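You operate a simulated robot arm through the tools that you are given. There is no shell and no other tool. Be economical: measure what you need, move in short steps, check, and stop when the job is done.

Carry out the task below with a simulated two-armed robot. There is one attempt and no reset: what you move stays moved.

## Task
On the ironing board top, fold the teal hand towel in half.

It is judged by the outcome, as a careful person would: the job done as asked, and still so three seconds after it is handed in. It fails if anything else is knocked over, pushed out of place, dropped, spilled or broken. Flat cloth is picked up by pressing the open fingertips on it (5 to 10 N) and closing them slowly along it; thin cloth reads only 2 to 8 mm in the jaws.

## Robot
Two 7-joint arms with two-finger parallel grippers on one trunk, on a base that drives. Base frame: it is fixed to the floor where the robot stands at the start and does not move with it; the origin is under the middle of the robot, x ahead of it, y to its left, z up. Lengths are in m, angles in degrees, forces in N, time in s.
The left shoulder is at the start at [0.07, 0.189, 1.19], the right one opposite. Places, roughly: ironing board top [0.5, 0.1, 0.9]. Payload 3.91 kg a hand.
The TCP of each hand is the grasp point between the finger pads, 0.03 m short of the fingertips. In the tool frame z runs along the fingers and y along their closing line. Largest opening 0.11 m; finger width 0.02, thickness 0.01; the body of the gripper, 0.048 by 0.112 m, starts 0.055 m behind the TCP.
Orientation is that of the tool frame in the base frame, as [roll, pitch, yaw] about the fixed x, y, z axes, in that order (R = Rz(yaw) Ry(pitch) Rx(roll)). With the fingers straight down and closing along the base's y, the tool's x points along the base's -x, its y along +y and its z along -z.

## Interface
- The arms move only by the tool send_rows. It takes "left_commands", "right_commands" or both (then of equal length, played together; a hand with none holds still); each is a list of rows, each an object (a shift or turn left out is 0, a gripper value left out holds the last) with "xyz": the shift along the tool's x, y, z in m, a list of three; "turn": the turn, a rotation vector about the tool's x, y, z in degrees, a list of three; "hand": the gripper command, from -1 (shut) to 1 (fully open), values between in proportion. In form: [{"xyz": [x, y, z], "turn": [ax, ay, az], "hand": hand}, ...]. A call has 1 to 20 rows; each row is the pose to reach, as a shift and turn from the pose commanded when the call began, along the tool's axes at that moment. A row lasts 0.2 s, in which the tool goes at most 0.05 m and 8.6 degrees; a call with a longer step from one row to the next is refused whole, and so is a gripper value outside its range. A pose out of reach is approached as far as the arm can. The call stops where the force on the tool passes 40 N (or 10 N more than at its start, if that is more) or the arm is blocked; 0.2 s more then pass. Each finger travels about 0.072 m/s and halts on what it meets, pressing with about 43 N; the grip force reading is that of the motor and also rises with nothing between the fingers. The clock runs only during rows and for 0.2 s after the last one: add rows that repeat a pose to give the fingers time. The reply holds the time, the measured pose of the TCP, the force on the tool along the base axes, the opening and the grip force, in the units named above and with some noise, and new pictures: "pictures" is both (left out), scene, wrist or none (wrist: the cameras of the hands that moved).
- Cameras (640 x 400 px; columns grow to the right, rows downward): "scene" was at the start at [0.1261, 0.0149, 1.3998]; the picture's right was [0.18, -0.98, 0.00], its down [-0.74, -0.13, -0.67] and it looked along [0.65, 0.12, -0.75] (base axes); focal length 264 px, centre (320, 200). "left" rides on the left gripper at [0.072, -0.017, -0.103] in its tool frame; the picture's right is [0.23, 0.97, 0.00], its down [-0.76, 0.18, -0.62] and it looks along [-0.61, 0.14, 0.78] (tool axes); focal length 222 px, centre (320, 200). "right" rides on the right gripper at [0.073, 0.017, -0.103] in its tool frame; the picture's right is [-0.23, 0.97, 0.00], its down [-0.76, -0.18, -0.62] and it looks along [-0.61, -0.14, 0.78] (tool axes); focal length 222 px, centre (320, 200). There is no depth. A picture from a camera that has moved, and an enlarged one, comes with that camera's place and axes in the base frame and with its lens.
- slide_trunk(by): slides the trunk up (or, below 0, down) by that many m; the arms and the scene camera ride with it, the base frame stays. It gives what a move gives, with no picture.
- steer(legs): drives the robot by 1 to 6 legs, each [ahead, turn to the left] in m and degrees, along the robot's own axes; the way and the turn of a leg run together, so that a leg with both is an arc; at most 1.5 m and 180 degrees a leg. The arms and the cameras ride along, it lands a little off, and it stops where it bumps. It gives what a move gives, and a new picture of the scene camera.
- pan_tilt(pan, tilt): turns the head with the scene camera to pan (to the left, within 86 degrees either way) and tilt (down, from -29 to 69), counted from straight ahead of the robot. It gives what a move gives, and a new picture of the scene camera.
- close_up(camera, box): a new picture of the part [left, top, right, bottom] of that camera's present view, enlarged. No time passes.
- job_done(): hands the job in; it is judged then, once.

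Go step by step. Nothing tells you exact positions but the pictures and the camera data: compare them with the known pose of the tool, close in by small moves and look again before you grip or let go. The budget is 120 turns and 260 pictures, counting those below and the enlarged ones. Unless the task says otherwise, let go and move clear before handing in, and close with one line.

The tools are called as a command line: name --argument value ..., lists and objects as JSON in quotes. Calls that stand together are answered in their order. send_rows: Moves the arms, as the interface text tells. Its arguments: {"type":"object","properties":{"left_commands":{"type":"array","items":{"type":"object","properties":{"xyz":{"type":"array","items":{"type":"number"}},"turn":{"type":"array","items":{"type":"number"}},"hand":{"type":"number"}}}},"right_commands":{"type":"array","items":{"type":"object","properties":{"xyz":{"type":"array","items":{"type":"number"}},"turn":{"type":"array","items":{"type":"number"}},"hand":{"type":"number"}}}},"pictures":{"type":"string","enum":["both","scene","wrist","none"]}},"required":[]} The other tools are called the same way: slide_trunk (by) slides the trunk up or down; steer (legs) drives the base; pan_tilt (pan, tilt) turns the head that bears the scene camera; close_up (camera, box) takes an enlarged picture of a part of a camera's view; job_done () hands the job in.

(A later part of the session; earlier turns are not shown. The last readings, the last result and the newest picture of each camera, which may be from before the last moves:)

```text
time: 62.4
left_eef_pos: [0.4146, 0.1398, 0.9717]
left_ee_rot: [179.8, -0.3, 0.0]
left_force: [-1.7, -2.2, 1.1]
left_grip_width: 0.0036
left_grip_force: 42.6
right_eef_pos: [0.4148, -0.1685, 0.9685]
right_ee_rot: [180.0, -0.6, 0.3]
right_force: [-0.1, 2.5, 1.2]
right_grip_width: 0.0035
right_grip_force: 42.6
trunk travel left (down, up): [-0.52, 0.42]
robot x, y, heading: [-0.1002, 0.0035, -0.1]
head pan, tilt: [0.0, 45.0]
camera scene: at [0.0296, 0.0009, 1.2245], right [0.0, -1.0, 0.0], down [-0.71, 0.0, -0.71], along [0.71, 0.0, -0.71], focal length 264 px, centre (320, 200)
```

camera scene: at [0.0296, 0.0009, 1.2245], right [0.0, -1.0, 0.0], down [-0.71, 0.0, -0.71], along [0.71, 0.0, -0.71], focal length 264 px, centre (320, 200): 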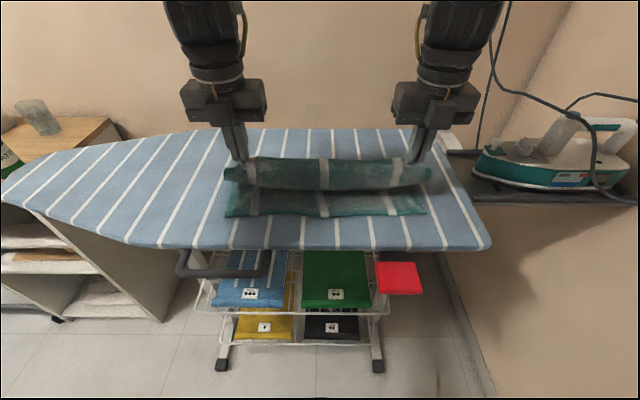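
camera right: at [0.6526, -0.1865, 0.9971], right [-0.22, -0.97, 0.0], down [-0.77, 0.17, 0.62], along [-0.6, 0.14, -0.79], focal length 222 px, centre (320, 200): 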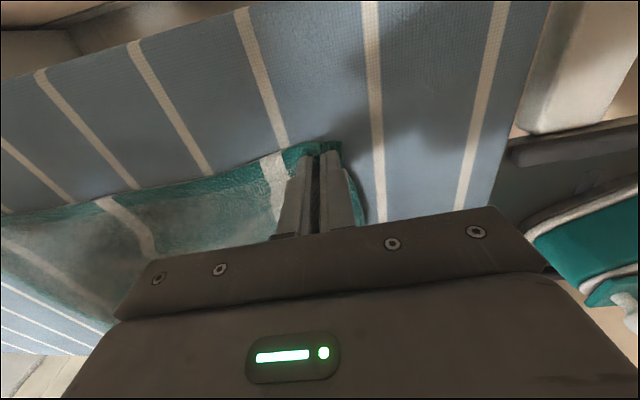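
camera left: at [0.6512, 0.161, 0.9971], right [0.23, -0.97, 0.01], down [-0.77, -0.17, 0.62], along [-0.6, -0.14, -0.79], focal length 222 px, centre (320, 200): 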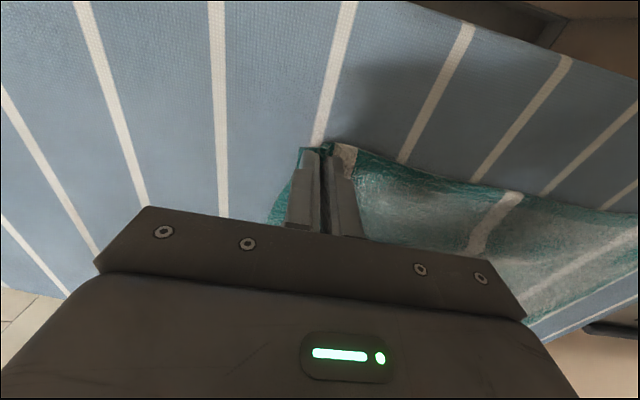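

The hem is over the near half and hanging toward me. Now I'll tilt both hands forward (fingers away from me) while lowering, so the hem flips to face me.

send_rows --left_commands '[{"xyz": [0, 0, 0], "turn": [0, 7.5, 0]}, {"xyz": [-0.002, 0, 0.004], "turn": [0, 15, 0]}, {"xyz": [-0.004, 0, 0.01], "turn": [0, 22.5, 0]}, {"xyz": [-0.006, 0, 0.016], "turn": [0, 30, 0]}, {"xyz": [-0.008, 0, 0.024], "turn": [0, 37.5, 0]}, {"xyz": [-0.01, 0, 0.032], "turn": [0, 45, 0]}, {"xyz": [-0.012, 0, 0.04], "turn": [0, 52.5, 0]}, {"xyz": [-0.015, 0, 0.046], "turn": [0, 60, 0]}, {"xyz": [-0.015, 0, 0.046], "turn": [0, 60, 0]}]' --right_commands '[{"xyz": [0, 0, 0], "turn": [0, 7.5, 0]}, {"xyz": [-0.002, 0, 0.004], "turn": [0, 15, 0]}, {"xyz": [-0.004, 0, 0.01], "turn": [0, 22.5, 0]}, {"xyz": [-0.006, 0, 0.016], "turn": [0, 30, 0]}, {"xyz": [-0.008, 0, 0.024], "turn": [0, 37.5, 0]}, {"xyz": [-0.01, 0, 0.032], "turn": [0, 45, 0]}, {"xyz": [-0.012, 0, 0.04], "turn": [0, 52.5, 0]}, {"xyz": [-0.015, 0, 0.046], "turn": [0, 60, 0]}, {"xyz": [-0.015, 0, 0.046], "turn": [0, 60, 0]}]'

```text
time: 64.4
left_eef_pos: [0.403, 0.1397, 0.9261]
left_ee_rot: [179.6, -60.3, 0.2]
left_force: [-0.6, -0.6, -1.2]
left_grip_width: 0.0036
left_grip_force: 42.8
right_eef_pos: [0.4144, -0.1631, 0.9223]
right_ee_rot: [179.8, -60.6, 0.4]
right_force: [-0.6, 0.0, -0.6]
right_grip_width: 0.0033
right_grip_force: 43.0
right hand out of reach, approached as far as the arm can: row 8, 9
trunk travel left (down, up): [-0.52, 0.42]
robot x, y, heading: [-0.0985, -0.0017, 0.1]
head pan, tilt: [0.0, 45.0]
camera scene: at [0.0308, 0.0012, 1.2244], right [0.0, -1.0, 0.0], down [-0.71, 0.0, -0.71], along [0.71, 0.0, -0.71], focal length 264 px, centre (320, 200)
camera right: at [0.3597, -0.1802, 1.0361], right [-0.11, -0.97, -0.2], down [-0.92, 0.17, -0.36], along [0.38, 0.14, -0.91], focal length 222 px, centre (320, 200)
camera left: at [0.3485, 0.1576, 1.0407], right [0.11, -0.97, 0.2], down [-0.92, -0.18, -0.35], along [0.38, -0.15, -0.91], focal length 222 px, centre (320, 200)
```

scene: 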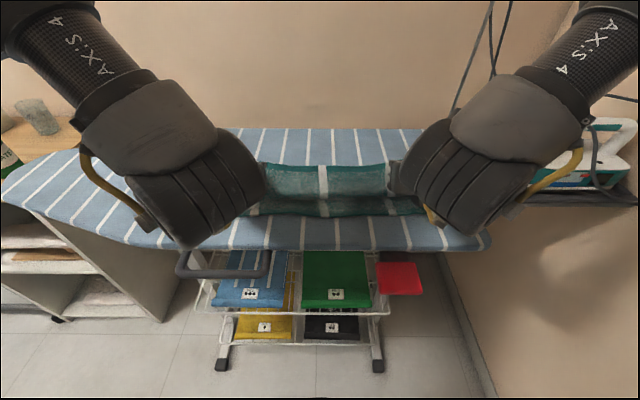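
right: 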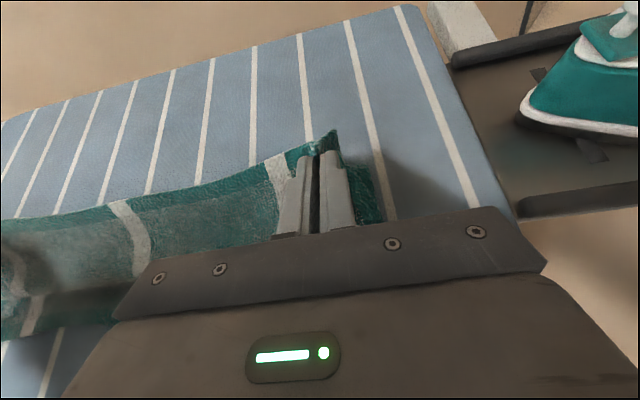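
left: 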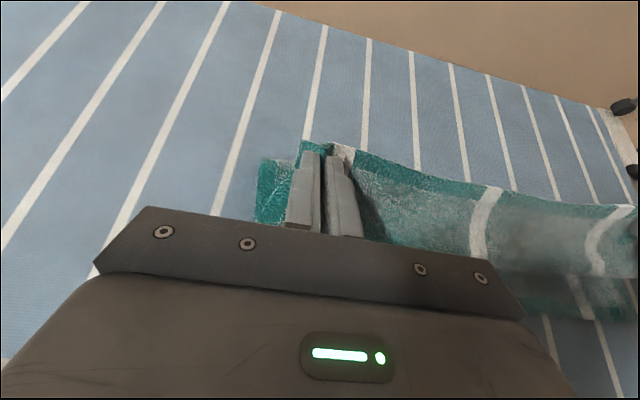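

The hands are tilted 60° and the hem now points up, but it needs to go past vertical. I'll reach the arms forward a bit, back the base further, and then tilt on to about 95°.

send_rows --left_commands '[{"xyz": [0.012, 0, 0.016]}, {"xyz": [0.024, 0, 0.032]}, {"xyz": [0.037, 0, 0.048]}, {"xyz": [0.049, 0, 0.064]}, {"xyz": [0.049, 0, 0.064]}]' --right_commands '[{"xyz": [0.011, 0, 0.014]}, {"xyz": [0.022, 0, 0.028]}, {"xyz": [0.033, 0, 0.042]}, {"xyz": [0.044, 0, 0.056]}, {"xyz": [0.044, 0, 0.056]}]' --pictures "none"

steer --legs '[[-0.11, 0]]'

```text
time: 65.6
left_eef_pos: [0.4809, 0.1416, 0.9352]
left_ee_rot: [179.6, -60.2, 0.4]
left_force: [0.2, -0.6, -0.6]
left_grip_width: 0.0036
left_grip_force: 43.2
right_eef_pos: [0.4846, -0.1635, 0.9337]
right_ee_rot: [-179.9, -60.5, 0.2]
right_force: [0.2, 0.9, -0.4]
right_grip_width: 0.0032
right_grip_force: 43.4
trunk travel left (down, up): [-0.52, 0.42]
robot x, y, heading: [-0.1016, 0.0008, 0.0]
head pan, tilt: [0.0, 45.0]
```

```text
time: 66.8
left_eef_pos: [0.3712, 0.1417, 0.9362]
left_ee_rot: [179.6, -60.4, 0.4]
left_force: [0.4, -1.4, -0.1]
left_grip_width: 0.0034
left_grip_force: 43.3
right_eef_pos: [0.3771, -0.1631, 0.9325]
right_ee_rot: [-180.0, -60.6, 0.3]
right_force: [0.2, 1.1, -0.1]
right_grip_width: 0.0036
right_grip_force: 42.9
trunk travel left (down, up): [-0.52, 0.42]
robot x, y, heading: [-0.2077, 0.0032, 0.0]
head pan, tilt: [0.0, 45.0]
camera scene: at [-0.0794, 0.001, 1.2245], right [0.0, -1.0, 0.0], down [-0.71, 0.0, -0.71], along [0.71, 0.0, -0.71], focal length 264 px, centre (320, 200)
```

scene: 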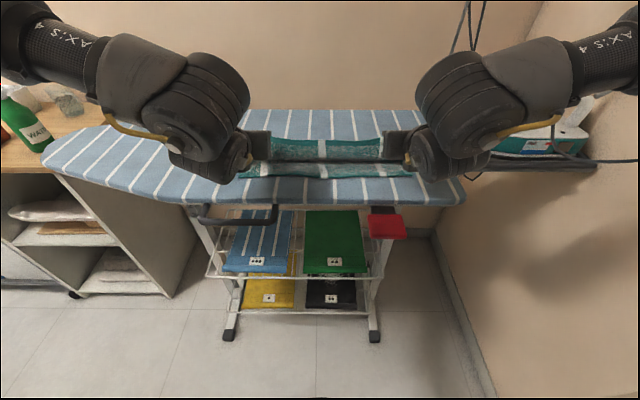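

There's good room now. I'll tilt another 35° in place and see how far it gets.

send_rows --left_commands '[{"turn": [0, 7, 0]}, {"turn": [0, 14, 0]}, {"turn": [0, 21, 0]}, {"turn": [0, 28, 0]}, {"turn": [0, 35, 0]}, {"turn": [0, 35, 0]}]' --right_commands '[{"turn": [0, 7, 0]}, {"turn": [0, 14, 0]}, {"turn": [0, 21, 0]}, {"turn": [0, 28, 0]}, {"turn": [0, 35, 0]}, {"turn": [0, 35, 0]}]'

```text
time: 68.2
left_eef_pos: [0.4293, 0.1306, 0.9788]
left_ee_rot: [140.6, -89.7, 39.2]
left_force: [-0.5, 0.0, -0.2]
left_grip_width: 0.0034
left_grip_force: 42.8
left hand out of reach, approached as far as the arm can: row 3, 4, 5, 6
right_eef_pos: [0.4401, -0.1652, 0.9684]
right_ee_rot: [1.0, -89.4, 179.6]
right_force: [-0.1, 0.5, -0.4]
right_grip_width: 0.0036
right_grip_force: 43.1
right hand out of reach, approached as far as the arm can: row 3, 4, 5, 6
trunk travel left (down, up): [-0.52, 0.42]
robot x, y, heading: [-0.2101, 0.0022, 0.0]
head pan, tilt: [0.0, 45.0]
camera scene: at [-0.0787, 0.0014, 1.2244], right [0.0, -1.0, 0.0], down [-0.71, 0.0, -0.71], along [0.71, 0.0, -0.71], focal length 264 px, centre (320, 200)
camera right: at [0.3364, -0.1815, 1.0397], right [0.01, -0.97, -0.23], down [-0.62, 0.17, -0.77], along [0.79, 0.15, -0.6], focal length 222 px, centre (320, 200)
camera left: at [0.3268, 0.1486, 1.0515], right [0.0, -0.97, 0.23], down [-0.63, -0.18, -0.76], along [0.78, -0.15, -0.61], focal length 222 px, centre (320, 200)
```

scene: 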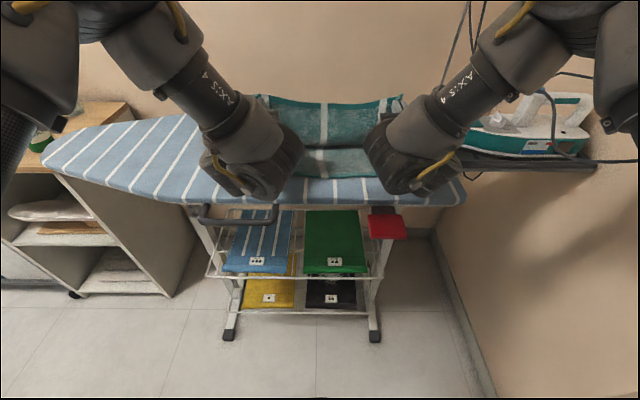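
right: 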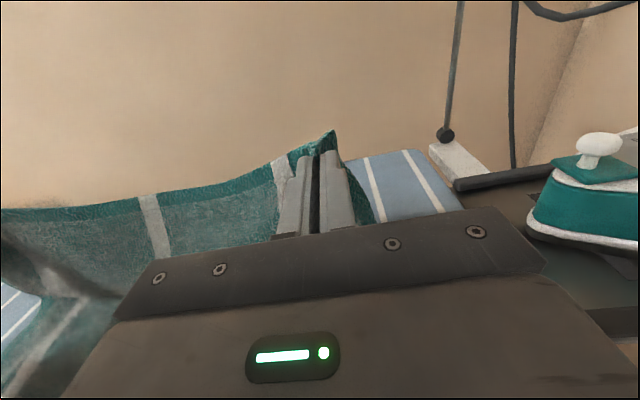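
left: 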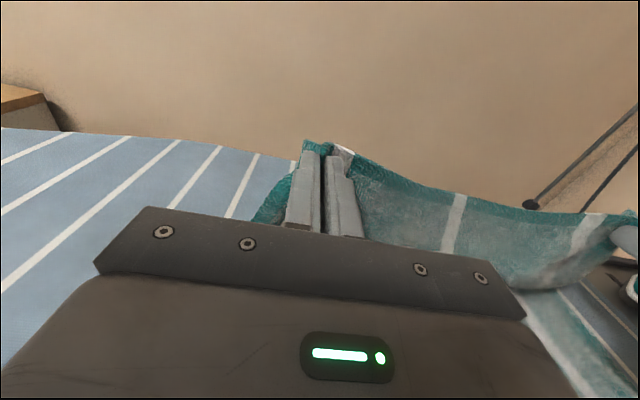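

The fingers are now horizontal, with the hem upright and the sheet hanging below like a curtain. I'll lower with the trunk and draw back with the base, keeping this orientation.

slide_trunk --by -0.045

steer --legs '[[-0.05, 0]]'

```text
time: 69.1
left_eef_pos: [0.4293, 0.1311, 0.9342]
left_ee_rot: [143.2, -89.7, 36.6]
left_force: [0.0, -0.3, -0.8]
left_grip_width: 0.0032
left_grip_force: 42.6
right_eef_pos: [0.44, -0.1644, 0.9232]
right_ee_rot: [-1.5, -89.5, -177.8]
right_force: [-0.9, 0.6, 0.0]
right_grip_width: 0.0033
right_grip_force: 42.3
trunk travel left (down, up): [-0.475, 0.465]
robot x, y, heading: [-0.2114, 0.0025, -0.0]
head pan, tilt: [0.0, 45.0]
```

```text
time: 70.0
left_eef_pos: [0.3787, 0.1305, 0.9352]
left_ee_rot: [131.3, -89.7, 48.5]
left_force: [0.6, 0.2, -0.5]
left_grip_width: 0.0033
left_grip_force: 43.2
right_eef_pos: [0.3888, -0.1647, 0.9246]
right_ee_rot: [-1.4, -89.5, -178.0]
right_force: [-1.9, 0.4, 0.6]
right_grip_width: 0.0034
right_grip_force: 42.9
trunk travel left (down, up): [-0.475, 0.465]
robot x, y, heading: [-0.2573, -0.0013, -0.1]
head pan, tilt: [0.0, 45.0]
camera scene: at [-0.1303, 0.0009, 1.1796], right [0.0, -1.0, 0.0], down [-0.71, 0.0, -0.71], along [0.71, 0.0, -0.71], focal length 264 px, centre (320, 200)
```

scene: 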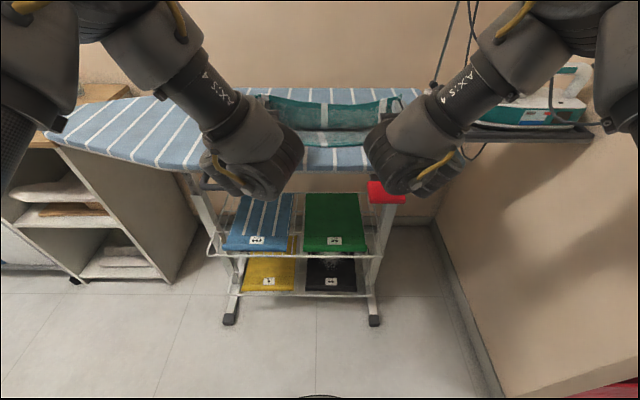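

I'll even up the two hands (left slightly out and down, right slightly back), then lower and draw back further.

send_rows --left_commands '[{"xyz": [-0.005, -0.006, 0]}, {"xyz": [-0.01, -0.012, 0]}, {"xyz": [-0.01, -0.012, 0]}]' --right_commands '[{"xyz": [0, 0.003, -0.005]}, {"xyz": [0, 0.005, -0.01]}, {"xyz": [0, 0.005, -0.01]}]'

```text
time: 70.8
left_eef_pos: [0.3846, 0.1413, 0.9258]
left_ee_rot: [159.5, -89.4, 20.1]
left_force: [0.1, -5.5, -0.6]
left_grip_width: 0.0032
left_grip_force: 42.9
left hand out of reach, approached as far as the arm can: row 2, 3
right_eef_pos: [0.3853, -0.1711, 0.9258]
right_ee_rot: [-10.4, -89.8, -168.7]
right_force: [-0.4, 5.5, 0.2]
right_grip_width: 0.0033
right_grip_force: 43.2
right hand out of reach, approached as far as the arm can: row 1, 2, 3
trunk travel left (down, up): [-0.475, 0.465]
robot x, y, heading: [-0.2566, 0.0003, 0.3]
head pan, tilt: [0.0, 45.0]
camera scene: at [-0.1281, 0.0008, 1.1794], right [0.0, -1.0, 0.0], down [-0.71, 0.0, -0.71], along [0.71, 0.0, -0.71], focal length 264 px, centre (320, 200)
camera right: at [0.2835, -0.1887, 0.9978], right [0.02, -0.97, -0.23], down [-0.62, 0.17, -0.76], along [0.78, 0.15, -0.6], focal length 222 px, centre (320, 200)
camera left: at [0.2811, 0.1597, 0.9994], right [0.0, -0.97, 0.23], down [-0.63, -0.18, -0.76], along [0.78, -0.15, -0.61], focal length 222 px, centre (320, 200)
```

scene: 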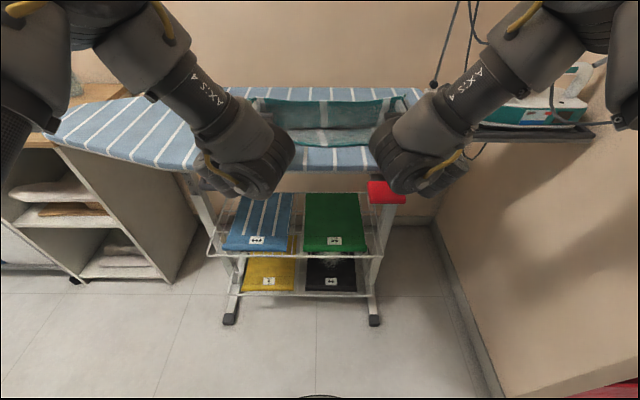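
right: 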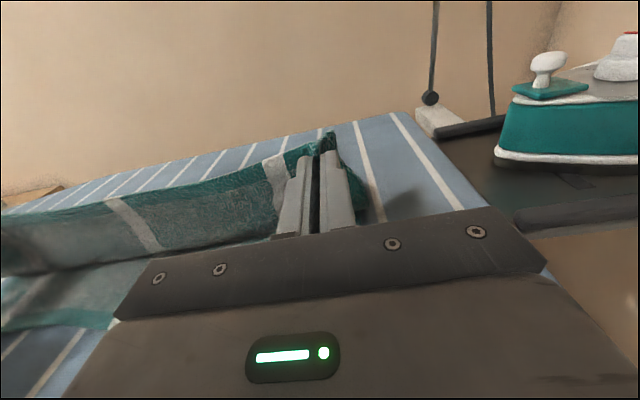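
left: 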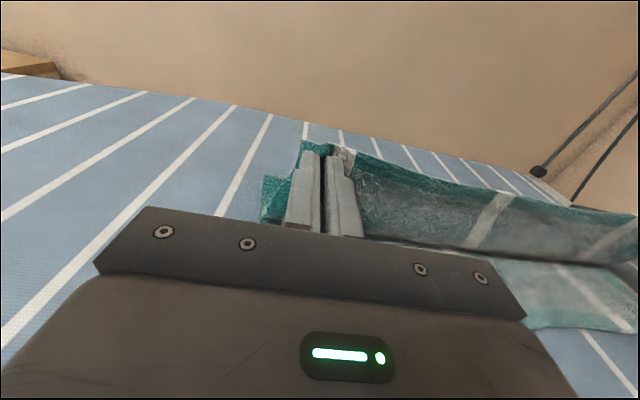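

Both hands are level at (0.385, 0.926). I'll lower 2 cm, back 4.5 cm, and lower 1.5 cm more.

slide_trunk --by -0.02

steer --legs '[[-0.045, 0]]'

slide_trunk --by -0.015

send_rows --left_commands '[{}]' --right_commands '[{}]'

```text
time: 71.5
left_eef_pos: [0.3847, 0.1418, 0.9057]
left_ee_rot: [158.5, -89.4, 21.2]
left_force: [0.5, -6.8, 0.8]
left_grip_width: 0.0034
left_grip_force: 43.1
right_eef_pos: [0.386, -0.1717, 0.9054]
right_ee_rot: [-7.9, -89.9, -171.3]
right_force: [-0.1, 6.3, 0.5]
right_grip_width: 0.0033
right_grip_force: 43.7
trunk travel left (down, up): [-0.455, 0.485]
robot x, y, heading: [-0.2591, 0.0003, -0.1]
head pan, tilt: [0.0, 45.0]
```

```text
time: 72.4
left_eef_pos: [0.3381, 0.142, 0.9066]
left_ee_rot: [154.9, -89.6, 24.8]
left_force: [-0.6, -6.3, 0.0]
left_grip_width: 0.0033
left_grip_force: 43.0
right_eef_pos: [0.3403, -0.1707, 0.9084]
right_ee_rot: [-3.3, -89.7, -175.8]
right_force: [-0.7, 5.8, 1.2]
right_grip_width: 0.0034
right_grip_force: 43.0
trunk travel left (down, up): [-0.455, 0.485]
robot x, y, heading: [-0.303, -0.0006, 0.2]
head pan, tilt: [0.0, 45.0]
camera scene: at [-0.1747, 0.0009, 1.1596], right [0.0, -1.0, 0.0], down [-0.71, 0.0, -0.71], along [0.71, 0.0, -0.71], focal length 264 px, centre (320, 200)
```

scene: 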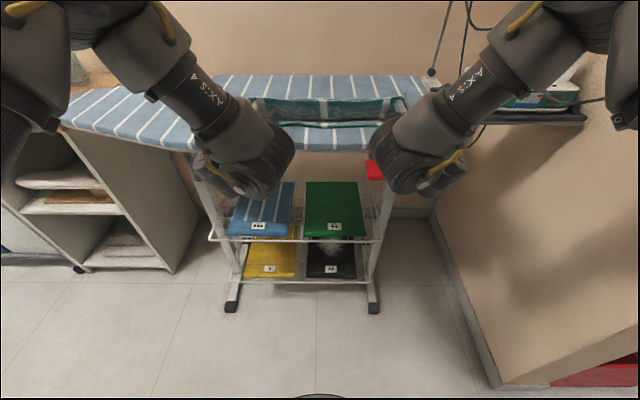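

```text
time: 73.0
left_eef_pos: [0.3401, 0.1435, 0.8914]
left_ee_rot: [157.5, -89.4, 22.0]
left_force: [-0.1, -4.8, 0.2]
left_grip_width: 0.0034
left_grip_force: 43.1
right_eef_pos: [0.3429, -0.1706, 0.8915]
right_ee_rot: [-8.3, -89.9, -170.8]
right_force: [0.0, 5.2, -0.3]
right_grip_width: 0.0032
right_grip_force: 43.1
trunk travel left (down, up): [-0.44, 0.5]
robot x, y, heading: [-0.3045, 0.0023, 0.3]
head pan, tilt: [0.0, 45.0]
```

```text
time: 73.4
left_eef_pos: [0.3398, 0.1432, 0.8902]
left_ee_rot: [158.4, -89.5, 21.4]
left_force: [-1.3, -5.0, 0.3]
left_grip_width: 0.0034
left_grip_force: 43.0
right_eef_pos: [0.3415, -0.1704, 0.8904]
right_ee_rot: [-7.5, -89.8, -171.6]
right_force: [-0.6, 6.0, -0.5]
right_grip_width: 0.0031
right_grip_force: 43.5
trunk travel left (down, up): [-0.44, 0.5]
robot x, y, heading: [-0.3062, 0.0021, 0.3]
head pan, tilt: [0.0, 45.0]
camera scene: at [-0.1729, 0.001, 1.1444], right [0.0, -1.0, 0.0], down [-0.71, 0.0, -0.71], along [0.71, 0.0, -0.71], focal length 264 px, centre (320, 200)
camera right: at [0.239, -0.1882, 0.9629], right [0.02, -0.97, -0.23], down [-0.62, 0.17, -0.76], along [0.78, 0.15, -0.6], focal length 222 px, centre (320, 200)
camera left: at [0.2362, 0.1604, 0.9646], right [0.0, -0.97, 0.23], down [-0.63, -0.18, -0.76], along [0.78, -0.15, -0.61], focal length 222 px, centre (320, 200)
```

scene: 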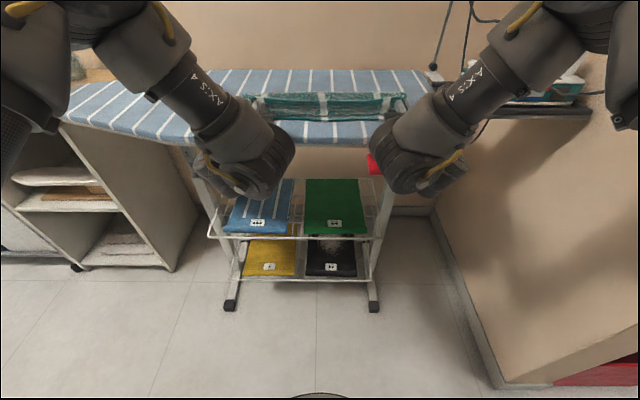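
right: 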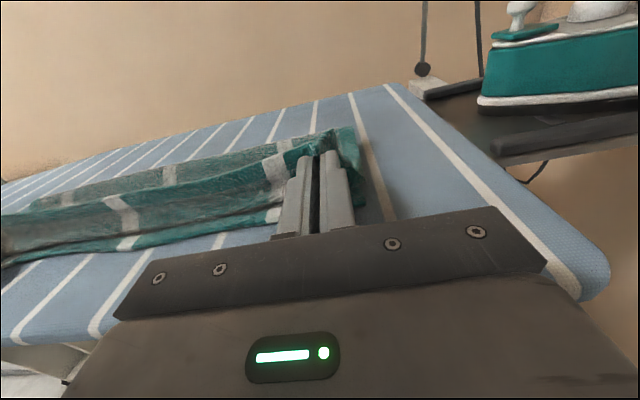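
left: 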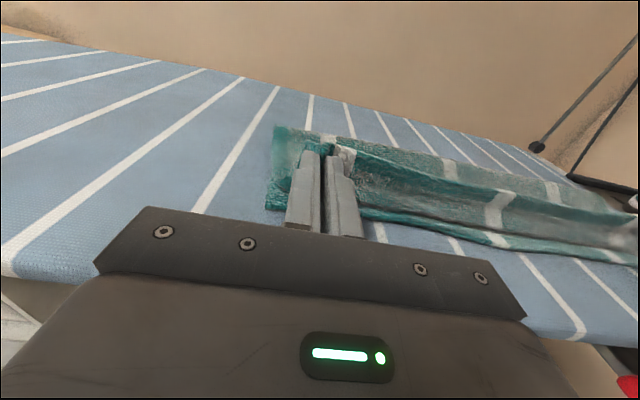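

The fold is nearly down. I'll zoom in on how the held hem lies before releasing.

close_up --camera "left" --box '[240, 90, 640, 340]'

close_up --camera "scene" --box '[220, 60, 440, 195]'

```text
1.60 times, centred on (440, 215) of left
camera zoom: at [0.2362, 0.1604, 0.9646], right [0.0, -0.97, 0.23], down [-0.63, -0.18, -0.76], along [0.78, -0.15, -0.61], focal length 355 px, centre (128, 176)
```

zoom: 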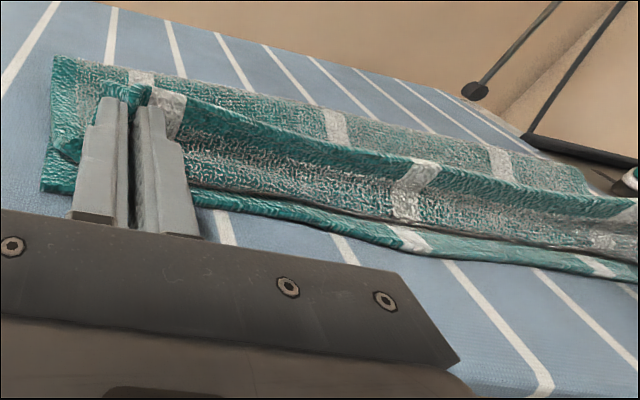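

```text
2.91 times, centred on (330, 128) of scene
camera zoom: at [-0.1729, 0.001, 1.1444], right [0.0, -1.0, 0.0], down [-0.71, 0.0, -0.71], along [0.71, 0.0, -0.71], focal length 769 px, centre (291, 411)
```

zoom: 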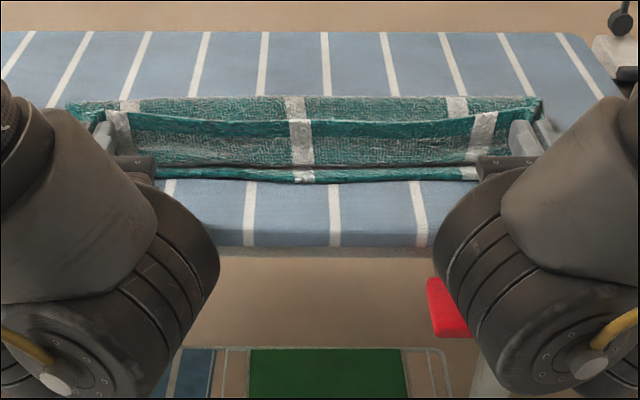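

The fold line is at x≈0.48 and the lower near edge at x≈0.357, so the halves match. I'll lower 1 cm more and draw back about 1 cm to straighten the upper layer before opening.

steer --legs '[[-0.014, 0]]'

slide_trunk --by -0.01

close_up --camera "left" --box '[240, 90, 640, 340]'

close_up --camera "right" --box '[0, 90, 400, 340]'

```text
time: 74.2
left_eef_pos: [0.3261, 0.1423, 0.8917]
left_ee_rot: [157.5, -89.3, 22.2]
left_force: [-0.8, -6.4, 0.8]
left_grip_width: 0.0032
left_grip_force: 43.1
right_eef_pos: [0.3284, -0.1708, 0.8917]
right_ee_rot: [-6.9, -89.8, -172.3]
right_force: [-0.8, 5.8, 1.4]
right_grip_width: 0.0035
right_grip_force: 43.1
trunk travel left (down, up): [-0.44, 0.5]
robot x, y, heading: [-0.3137, 0.0017, -0.0]
head pan, tilt: [0.0, 45.0]
camera scene: at [-0.1872, 0.0009, 1.1445], right [0.0, -1.0, 0.0], down [-0.71, 0.0, -0.71], along [0.71, 0.0, -0.71], focal length 264 px, centre (320, 200)
```

scene: 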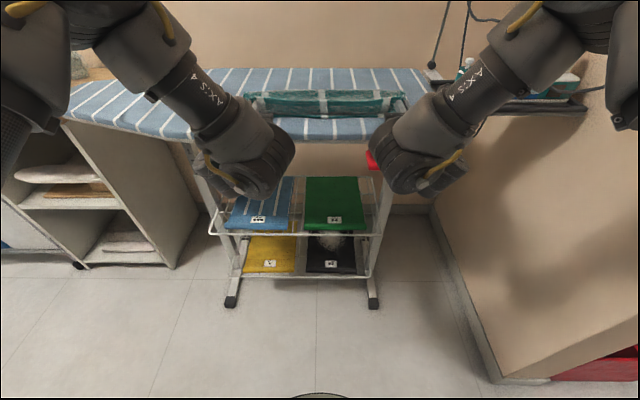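

```text
time: 74.8
left_eef_pos: [0.3249, 0.1414, 0.8883]
left_ee_rot: [7.0, -89.6, 172.5]
left_force: [-4.0, -4.4, 15.4]
left_grip_width: 0.0036
left_grip_force: 42.6
right_eef_pos: [0.3265, -0.171, 0.8828]
right_ee_rot: [-19.9, -89.7, -159.0]
right_force: [-0.9, 4.2, 1.8]
right_grip_width: 0.0035
right_grip_force: 42.9
trunk travel left (down, up): [-0.43, 0.51]
robot x, y, heading: [-0.3168, -0.0009, 0.2]
head pan, tilt: [0.0, 45.0]
stopped: the force on the tool passed its limit (the readings are from after the stop); the commanded pose is now the measured one
```

```text
1.60 times, centred on (440, 215) of left
camera zoom: at [0.2207, 0.1592, 0.9605], right [-0.01, -0.97, 0.23], down [-0.62, -0.17, -0.77], along [0.79, -0.15, -0.6], focal length 355 px, centre (128, 176)
```

zoom: 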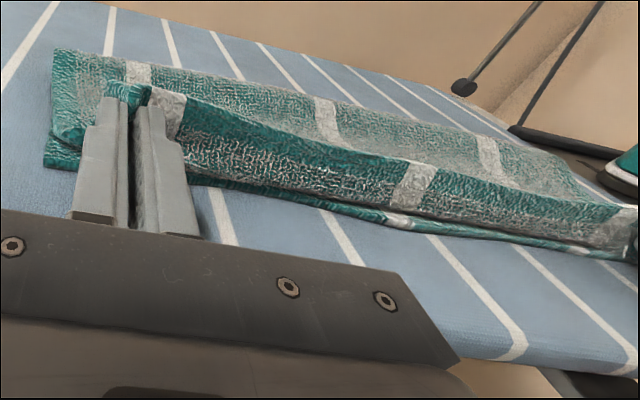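

```text
1.60 times, centred on (200, 215) of right
camera zoom: at [0.2233, -0.188, 0.9539], right [0.02, -0.97, -0.23], down [-0.62, 0.17, -0.77], along [0.78, 0.16, -0.6], focal length 355 px, centre (512, 176)
```

zoom: 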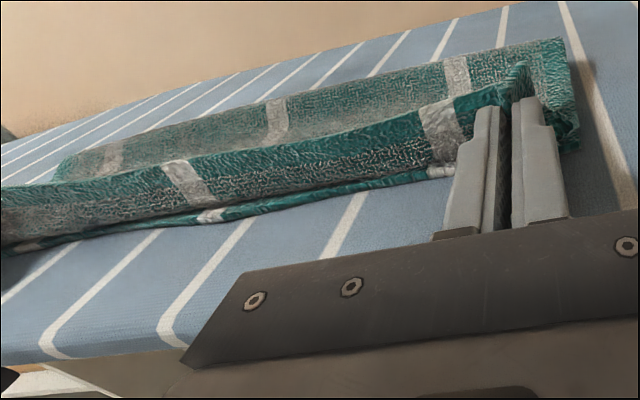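

The left hand touched lightly (15 N), so I'll raise 4 mm. The upper layer still has slack (almost no x force), so I'll draw back a little more to flatten it.

slide_trunk --by 0.004

steer --legs '[[-0.015, 0]]'

close_up --camera "left" --box '[240, 90, 640, 340]'

close_up --camera "scene" --box '[220, 60, 440, 195]'

```text
time: 75.4
left_eef_pos: [0.3255, 0.1432, 0.8891]
left_ee_rot: [77.8, -89.9, 101.8]
left_force: [0.4, -4.8, -0.3]
left_grip_width: 0.0034
left_grip_force: 42.9
right_eef_pos: [0.3296, -0.1694, 0.8848]
right_ee_rot: [-18.0, -89.8, -161.1]
right_force: [-0.9, 4.4, 0.4]
right_grip_width: 0.0032
right_grip_force: 43.2
trunk travel left (down, up): [-0.434, 0.506]
robot x, y, heading: [-0.316, 0.0023, 0.0]
head pan, tilt: [0.0, 45.0]
```

```text
time: 76.2
left_eef_pos: [0.3108, 0.1427, 0.8896]
left_ee_rot: [48.1, -89.7, 131.7]
left_force: [0.0, -4.9, -0.2]
left_grip_width: 0.0033
left_grip_force: 42.8
right_eef_pos: [0.3127, -0.1709, 0.886]
right_ee_rot: [-13.7, -89.7, -165.2]
right_force: [-0.3, 5.5, 0.6]
right_grip_width: 0.0034
right_grip_force: 43.5
trunk travel left (down, up): [-0.434, 0.506]
robot x, y, heading: [-0.3323, 0.0002, 0.1]
head pan, tilt: [0.0, 45.0]
camera scene: at [-0.2026, 0.0009, 1.1385], right [0.0, -1.0, 0.0], down [-0.71, 0.0, -0.71], along [0.71, 0.0, -0.71], focal length 264 px, centre (320, 200)
```

scene: 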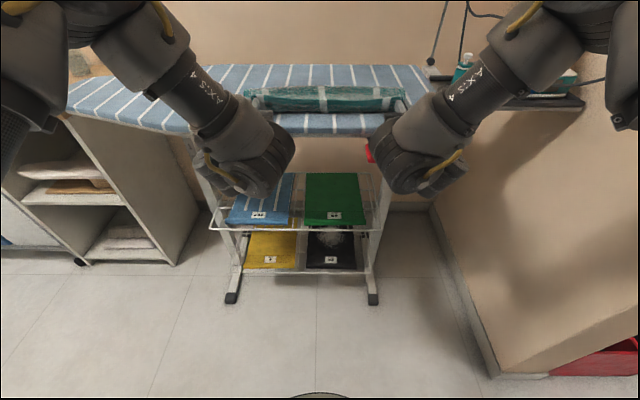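

```text
1.60 times, centred on (440, 215) of left
camera zoom: at [0.2069, 0.1603, 0.9624], right [-0.01, -0.97, 0.23], down [-0.62, -0.18, -0.76], along [0.78, -0.15, -0.61], focal length 355 px, centre (128, 176)
```

zoom: 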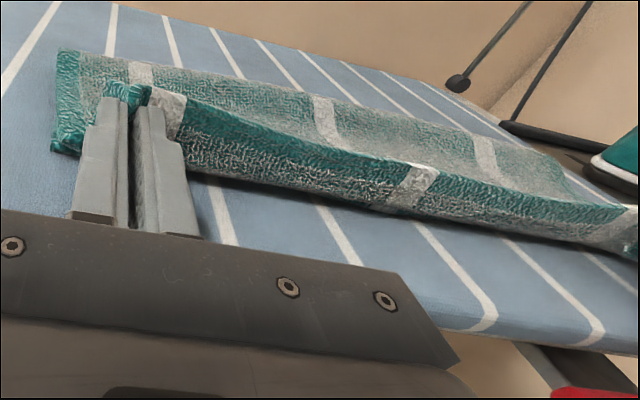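

```text
2.91 times, centred on (330, 128) of scene
camera zoom: at [-0.2026, 0.0009, 1.1385], right [0.0, -1.0, 0.0], down [-0.71, 0.0, -0.71], along [0.71, 0.0, -0.71], focal length 769 px, centre (291, 411)
```

zoom: 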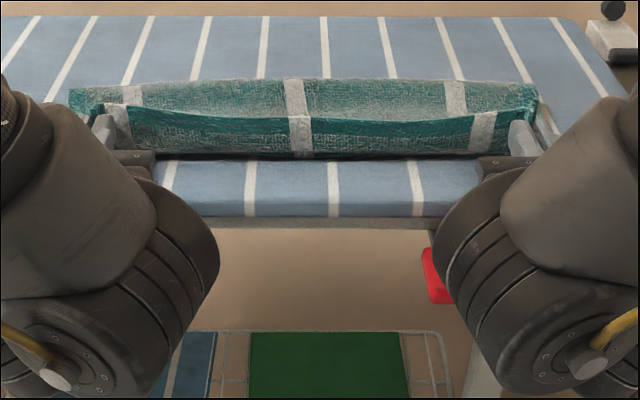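

The hem is now slightly past the near edge and the fold has been drawn a little. I'll ease forward 1 cm, lower to lay the hem down, and recheck.

steer --legs '[[0.01, 0]]'

slide_trunk --by -0.008

close_up --camera "left" --box '[240, 90, 640, 340]'

```text
time: 76.9
left_eef_pos: [0.3217, 0.1422, 0.8891]
left_ee_rot: [84.1, -89.9, 95.5]
left_force: [-0.4, -4.5, 0.0]
left_grip_width: 0.0034
left_grip_force: 43.2
right_eef_pos: [0.3236, -0.1706, 0.8846]
right_ee_rot: [-22.4, -89.7, -156.6]
right_force: [0.1, 5.3, -0.1]
right_grip_width: 0.0034
right_grip_force: 42.8
trunk travel left (down, up): [-0.434, 0.506]
robot x, y, heading: [-0.3202, 0.0004, 0.2]
head pan, tilt: [0.0, 45.0]
camera scene: at [-0.191, 0.0009, 1.1383], right [0.0, -1.0, 0.0], down [-0.71, 0.0, -0.71], along [0.71, 0.0, -0.71], focal length 264 px, centre (320, 200)
```

scene: 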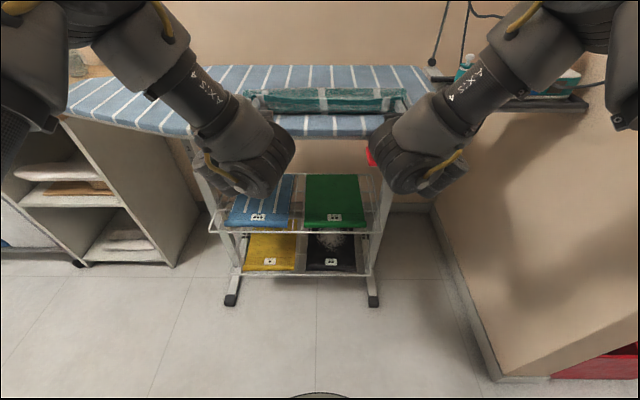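

```text
time: 77.5
left_eef_pos: [0.3221, 0.1407, 0.8891]
left_ee_rot: [-1.0, -88.8, -179.5]
left_force: [-3.9, -4.3, 11.1]
left_grip_width: 0.0032
left_grip_force: 42.5
right_eef_pos: [0.3209, -0.1683, 0.878]
right_ee_rot: [-24.8, -89.6, -154.2]
right_force: [0.3, 2.6, 2.0]
right_grip_width: 0.0033
right_grip_force: 42.8
trunk travel left (down, up): [-0.426, 0.514]
robot x, y, heading: [-0.3223, 0.0007, 0.2]
head pan, tilt: [0.0, 45.0]
stopped: the force on the tool passed its limit (the readings are from after the stop); the commanded pose is now the measured one
```

```text
1.60 times, centred on (440, 215) of left
camera zoom: at [0.2161, 0.159, 0.9601], right [-0.01, -0.97, 0.23], down [-0.61, -0.17, -0.77], along [0.79, -0.15, -0.59], focal length 355 px, centre (128, 176)
```

zoom: 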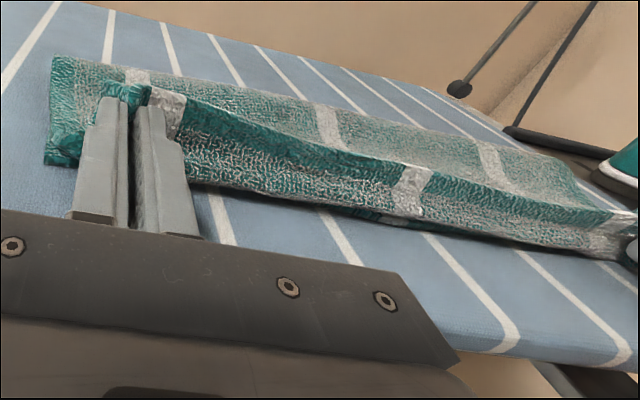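

The left body rests on the board edge, so I'll unload it and open both grippers slowly.

slide_trunk --by 0.004

send_rows --left_commands '[{"hand": -0.9}, {"hand": -0.8}, {"hand": -0.7}, {"hand": -0.6}, {"hand": -0.5}, {"hand": -0.5}, {"hand": -0.5}]' --right_commands '[{"hand": -0.9}, {"hand": -0.8}, {"hand": -0.7}, {"hand": -0.6}, {"hand": -0.5}, {"hand": -0.5}, {"hand": -0.5}]'

```text
time: 78.0
left_eef_pos: [0.324, 0.1426, 0.89]
left_ee_rot: [1.4, -89.2, 178.2]
left_force: [-0.4, -3.6, -1.3]
left_grip_width: 0.0033
left_grip_force: 43.1
right_eef_pos: [0.3232, -0.171, 0.8806]
right_ee_rot: [-27.4, -89.8, -151.4]
right_force: [0.0, 4.0, 0.5]
right_grip_width: 0.0034
right_grip_force: 42.8
trunk travel left (down, up): [-0.43, 0.51]
robot x, y, heading: [-0.3203, 0.0036, 0.2]
head pan, tilt: [0.0, 45.0]
```

```text
time: 79.6
left_eef_pos: [0.3225, 0.1409, 0.891]
left_ee_rot: [1.4, -89.3, 178.4]
left_force: [0.0, -0.8, 0.1]
left_grip_width: 0.0274
left_grip_force: 0.1
right_eef_pos: [0.3232, -0.1704, 0.8812]
right_ee_rot: [-25.3, -89.7, -153.7]
right_force: [0.0, -0.1, 0.5]
right_grip_width: 0.0277
right_grip_force: 0.0
trunk travel left (down, up): [-0.43, 0.51]
robot x, y, heading: [-0.3216, -0.0009, 0.1]
head pan, tilt: [0.0, 45.0]
camera scene: at [-0.1916, 0.0009, 1.1345], right [0.0, -1.0, 0.0], down [-0.71, 0.0, -0.71], along [0.71, 0.0, -0.71], focal length 264 px, centre (320, 200)
camera right: at [0.22, -0.1877, 0.9529], right [0.02, -0.97, -0.23], down [-0.62, 0.17, -0.76], along [0.78, 0.16, -0.6], focal length 222 px, centre (320, 200)
camera left: at [0.218, 0.1599, 0.9622], right [-0.01, -0.97, 0.23], down [-0.61, -0.17, -0.77], along [0.79, -0.15, -0.6], focal length 222 px, centre (320, 200)
```

scene: 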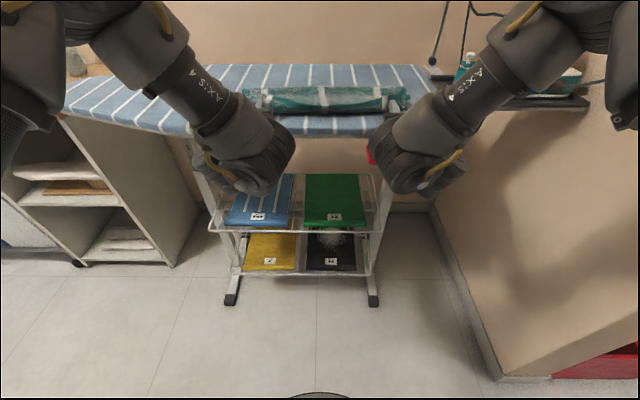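
right: 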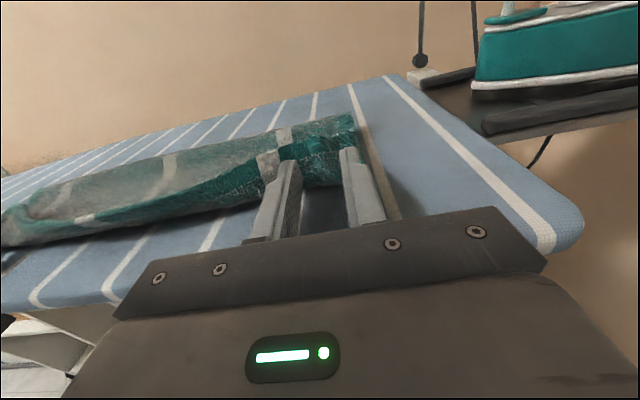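
left: 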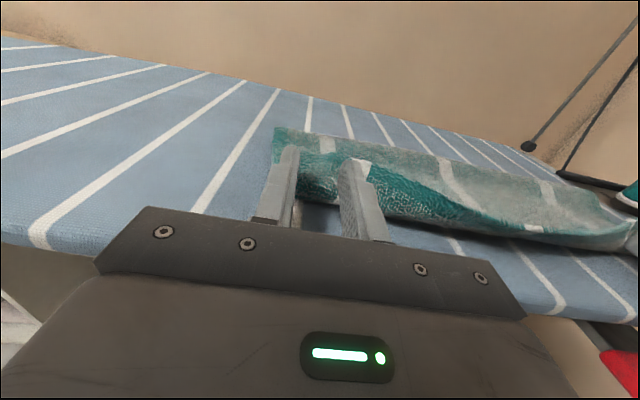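

Released. I'll back straight out and look at the result.

steer --legs '[[-0.08, 0]]'

slide_trunk --by 0.2

pan_tilt --pan 0 --tilt 48

close_up --camera "scene" --box '[220, 60, 440, 195]'

```text
time: 80.6
left_eef_pos: [0.242, 0.1423, 0.8922]
left_ee_rot: [1.3, -89.0, 178.5]
left_force: [0.0, -0.3, 0.5]
left_grip_width: 0.0279
left_grip_force: 0.1
right_eef_pos: [0.2429, -0.1705, 0.881]
right_ee_rot: [-19.7, -89.6, -159.3]
right_force: [-0.1, -1.1, 0.1]
right_grip_width: 0.0274
right_grip_force: 0.0
trunk travel left (down, up): [-0.43, 0.51]
robot x, y, heading: [-0.4007, 0.0023, 0.0]
head pan, tilt: [0.0, 45.0]
camera scene: at [-0.2716, 0.0006, 1.1347], right [0.0, -1.0, 0.0], down [-0.71, 0.0, -0.71], along [0.71, 0.0, -0.71], focal length 264 px, centre (320, 200)
```

scene: 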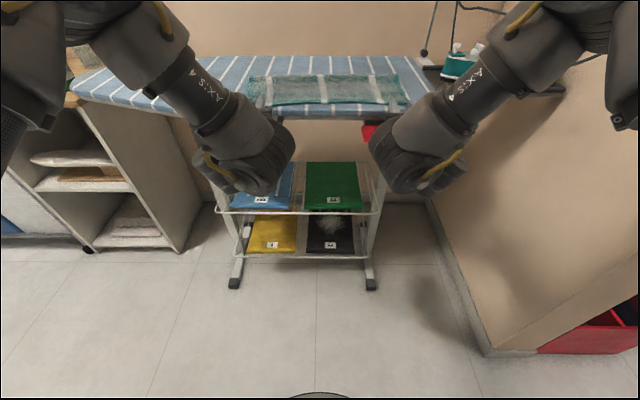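

```text
time: 82.8
left_eef_pos: [0.2441, 0.1409, 1.0909]
left_ee_rot: [1.2, -89.2, 178.5]
left_force: [0.9, -0.2, -0.6]
left_grip_width: 0.0274
left_grip_force: 0.0
right_eef_pos: [0.2442, -0.1692, 1.0809]
right_ee_rot: [-26.9, -89.7, -152.1]
right_force: [-1.3, -0.7, 0.4]
right_grip_width: 0.0275
right_grip_force: 0.0
trunk travel left (down, up): [-0.63, 0.31]
robot x, y, heading: [-0.4031, 0.0042, 0.3]
head pan, tilt: [0.0, 45.0]
```

```text
time: 83.4
left_eef_pos: [0.2445, 0.1417, 1.0912]
left_ee_rot: [1.4, -89.2, 178.3]
left_force: [-0.4, 0.2, 0.7]
left_grip_width: 0.0278
left_grip_force: 0.1
right_eef_pos: [0.2446, -0.1695, 1.0806]
right_ee_rot: [-25.8, -89.7, -153.3]
right_force: [-0.5, -0.1, 0.3]
right_grip_width: 0.0276
right_grip_force: 0.0
trunk travel left (down, up): [-0.63, 0.31]
robot x, y, heading: [-0.4027, 0.0044, -0.0]
head pan, tilt: [0.0, 48.0]
camera scene: at [-0.2726, 0.0006, 1.3303], right [0.0, -1.0, 0.0], down [-0.74, 0.0, -0.67], along [0.67, 0.0, -0.74], focal length 264 px, centre (320, 200)
```

scene: 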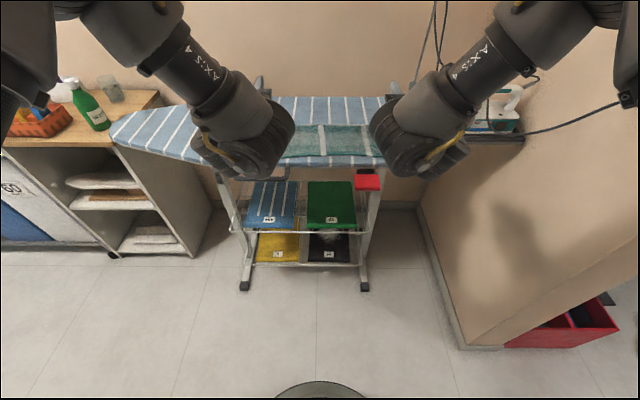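

```text
2.91 times, centred on (330, 128) of scene
camera zoom: at [-0.2726, 0.0006, 1.3303], right [0.0, -1.0, 0.0], down [-0.74, 0.0, -0.67], along [0.67, 0.0, -0.74], focal length 769 px, centre (291, 411)
```

zoom: 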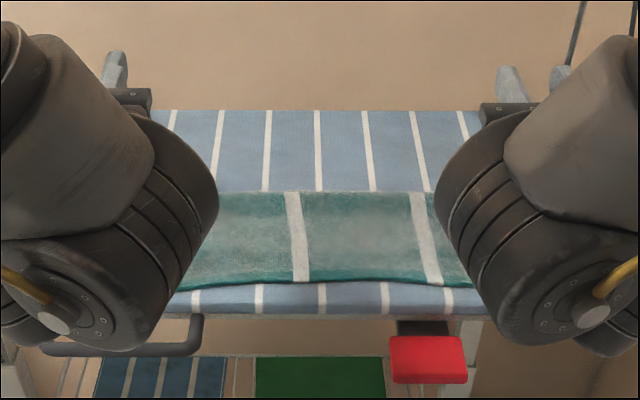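

That looks very good — a flat two-layer fold with the hem at the near edge. I'll clear the arms from the view to check the whole towel.

send_rows --left_commands '[{"xyz": [0.03, -0.03, 0]}, {"xyz": [0.06, -0.06, 0]}, {"xyz": [0.09, -0.09, 0]}, {"xyz": [0.11, -0.12, 0]}, {"xyz": [0.11, -0.15, 0]}, {"xyz": [0.11, -0.18, 0]}]' --right_commands '[{"xyz": [0.03, 0.03, 0]}, {"xyz": [0.06, 0.06, 0]}, {"xyz": [0.09, 0.09, 0]}, {"xyz": [0.11, 0.12, 0]}, {"xyz": [0.11, 0.15, 0]}, {"xyz": [0.11, 0.18, 0]}]' --pictures "scene"

close_up --camera "scene" --box '[220, 60, 440, 195]'

```text
time: 84.8
left_eef_pos: [0.2437, 0.3235, 1.2037]
left_ee_rot: [2.1, -89.2, 177.4]
left_force: [0.3, -0.6, 0.2]
left_grip_width: 0.0276
left_grip_force: 0.0
right_eef_pos: [0.2448, -0.3514, 1.1903]
right_ee_rot: [-17.4, -89.7, -161.6]
right_force: [0.5, 0.8, 0.4]
right_grip_width: 0.0275
right_grip_force: 0.0
trunk travel left (down, up): [-0.63, 0.31]
robot x, y, heading: [-0.4003, -0.0007, 0.2]
head pan, tilt: [0.0, 48.0]
camera scene: at [-0.2735, 0.0009, 1.3305], right [0.0, -1.0, 0.0], down [-0.74, 0.0, -0.67], along [0.67, 0.0, -0.74], focal length 264 px, centre (320, 200)
```

scene: 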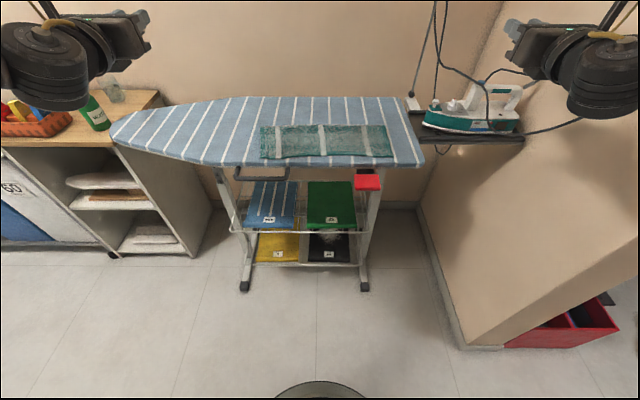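

```text
2.91 times, centred on (330, 128) of scene
camera zoom: at [-0.2735, 0.0009, 1.3305], right [0.0, -1.0, 0.0], down [-0.74, 0.0, -0.67], along [0.67, 0.0, -0.74], focal length 769 px, centre (291, 411)
```

zoom: 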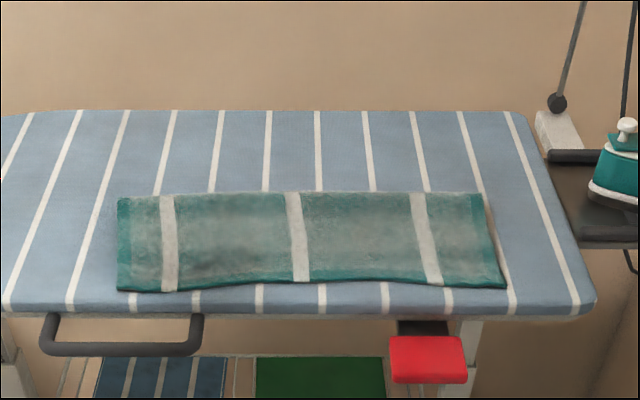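

The towel looks neatly folded. I'll make one tight check of the layer alignment along the near edge.

close_up --camera "scene" --box '[252, 118, 402, 172]'

```text
4.27 times, centred on (327, 145) of scene
camera zoom: at [-0.2735, 0.0009, 1.3305], right [0.0, -1.0, 0.0], down [-0.74, 0.0, -0.67], along [0.67, 0.0, -0.74], focal length 1128 px, centre (290, 435)
```

zoom: 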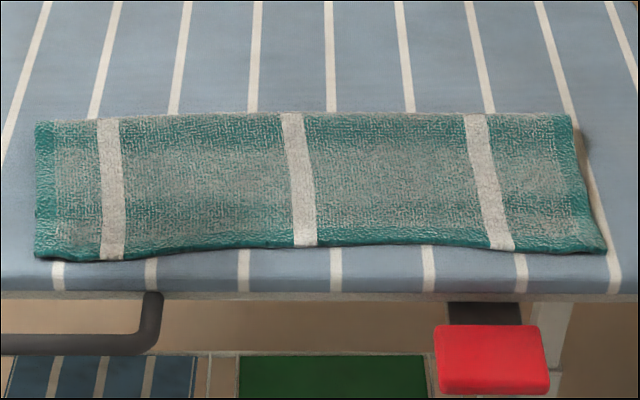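

The upper layer fully covers the lower, but by my numbers the folded depth is ~0.15 m versus ~0.125 m expected, so the hem may overhang. I'll look at the edge from lower down with the left wrist camera.

send_rows --left_commands '[{"xyz": [-0.04, 0.01, 0.0]}, {"xyz": [-0.08, 0.02, 0.0]}, {"xyz": [-0.12, 0.03, 0.0]}, {"xyz": [-0.16, 0.04, 0.0]}, {"xyz": [-0.2, 0.05, 0.0]}, {"xyz": [-0.22, 0.05, 0.0]}]' --pictures "wrist"

close_up --camera "left" --box '[320, 60, 640, 260]'

```text
time: 86.2
left_eef_pos: [0.2449, 0.2724, 0.9817]
left_ee_rot: [4.5, -89.2, 175.2]
left_force: [-0.3, 0.2, -0.4]
left_grip_width: 0.0274
left_grip_force: 0.0
right_eef_pos: [0.2449, -0.3518, 1.1888]
right_ee_rot: [-21.6, -89.7, -157.4]
right_force: [-0.2, 0.8, -0.4]
right_grip_width: 0.0275
right_grip_force: 0.1
trunk travel left (down, up): [-0.63, 0.31]
robot x, y, heading: [-0.4025, 0.0007, 0.1]
head pan, tilt: [0.0, 48.0]
camera left: at [0.1406, 0.2895, 1.0529], right [-0.01, -0.97, 0.23], down [-0.61, -0.18, -0.77], along [0.79, -0.15, -0.59], focal length 222 px, centre (320, 200)
```

left: 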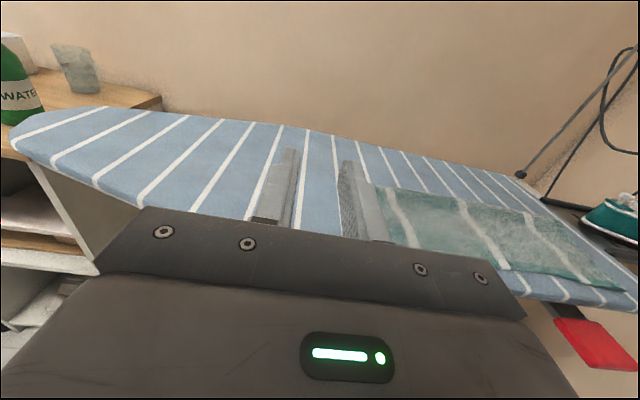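

```text
2.00 times, centred on (480, 160) of left
camera zoom: at [0.1406, 0.2895, 1.0529], right [-0.01, -0.97, 0.23], down [-0.61, -0.18, -0.77], along [0.79, -0.15, -0.59], focal length 444 px, centre (0, 280)
```

zoom: 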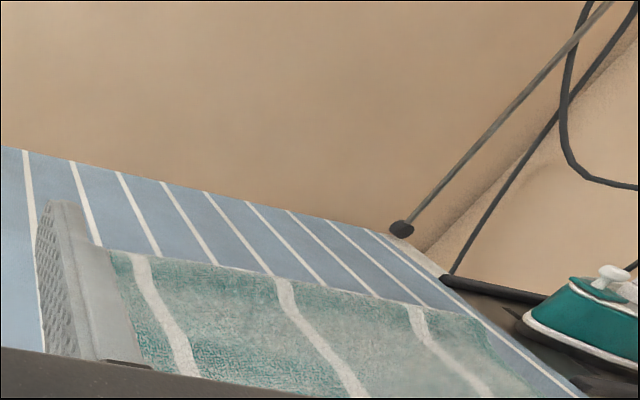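

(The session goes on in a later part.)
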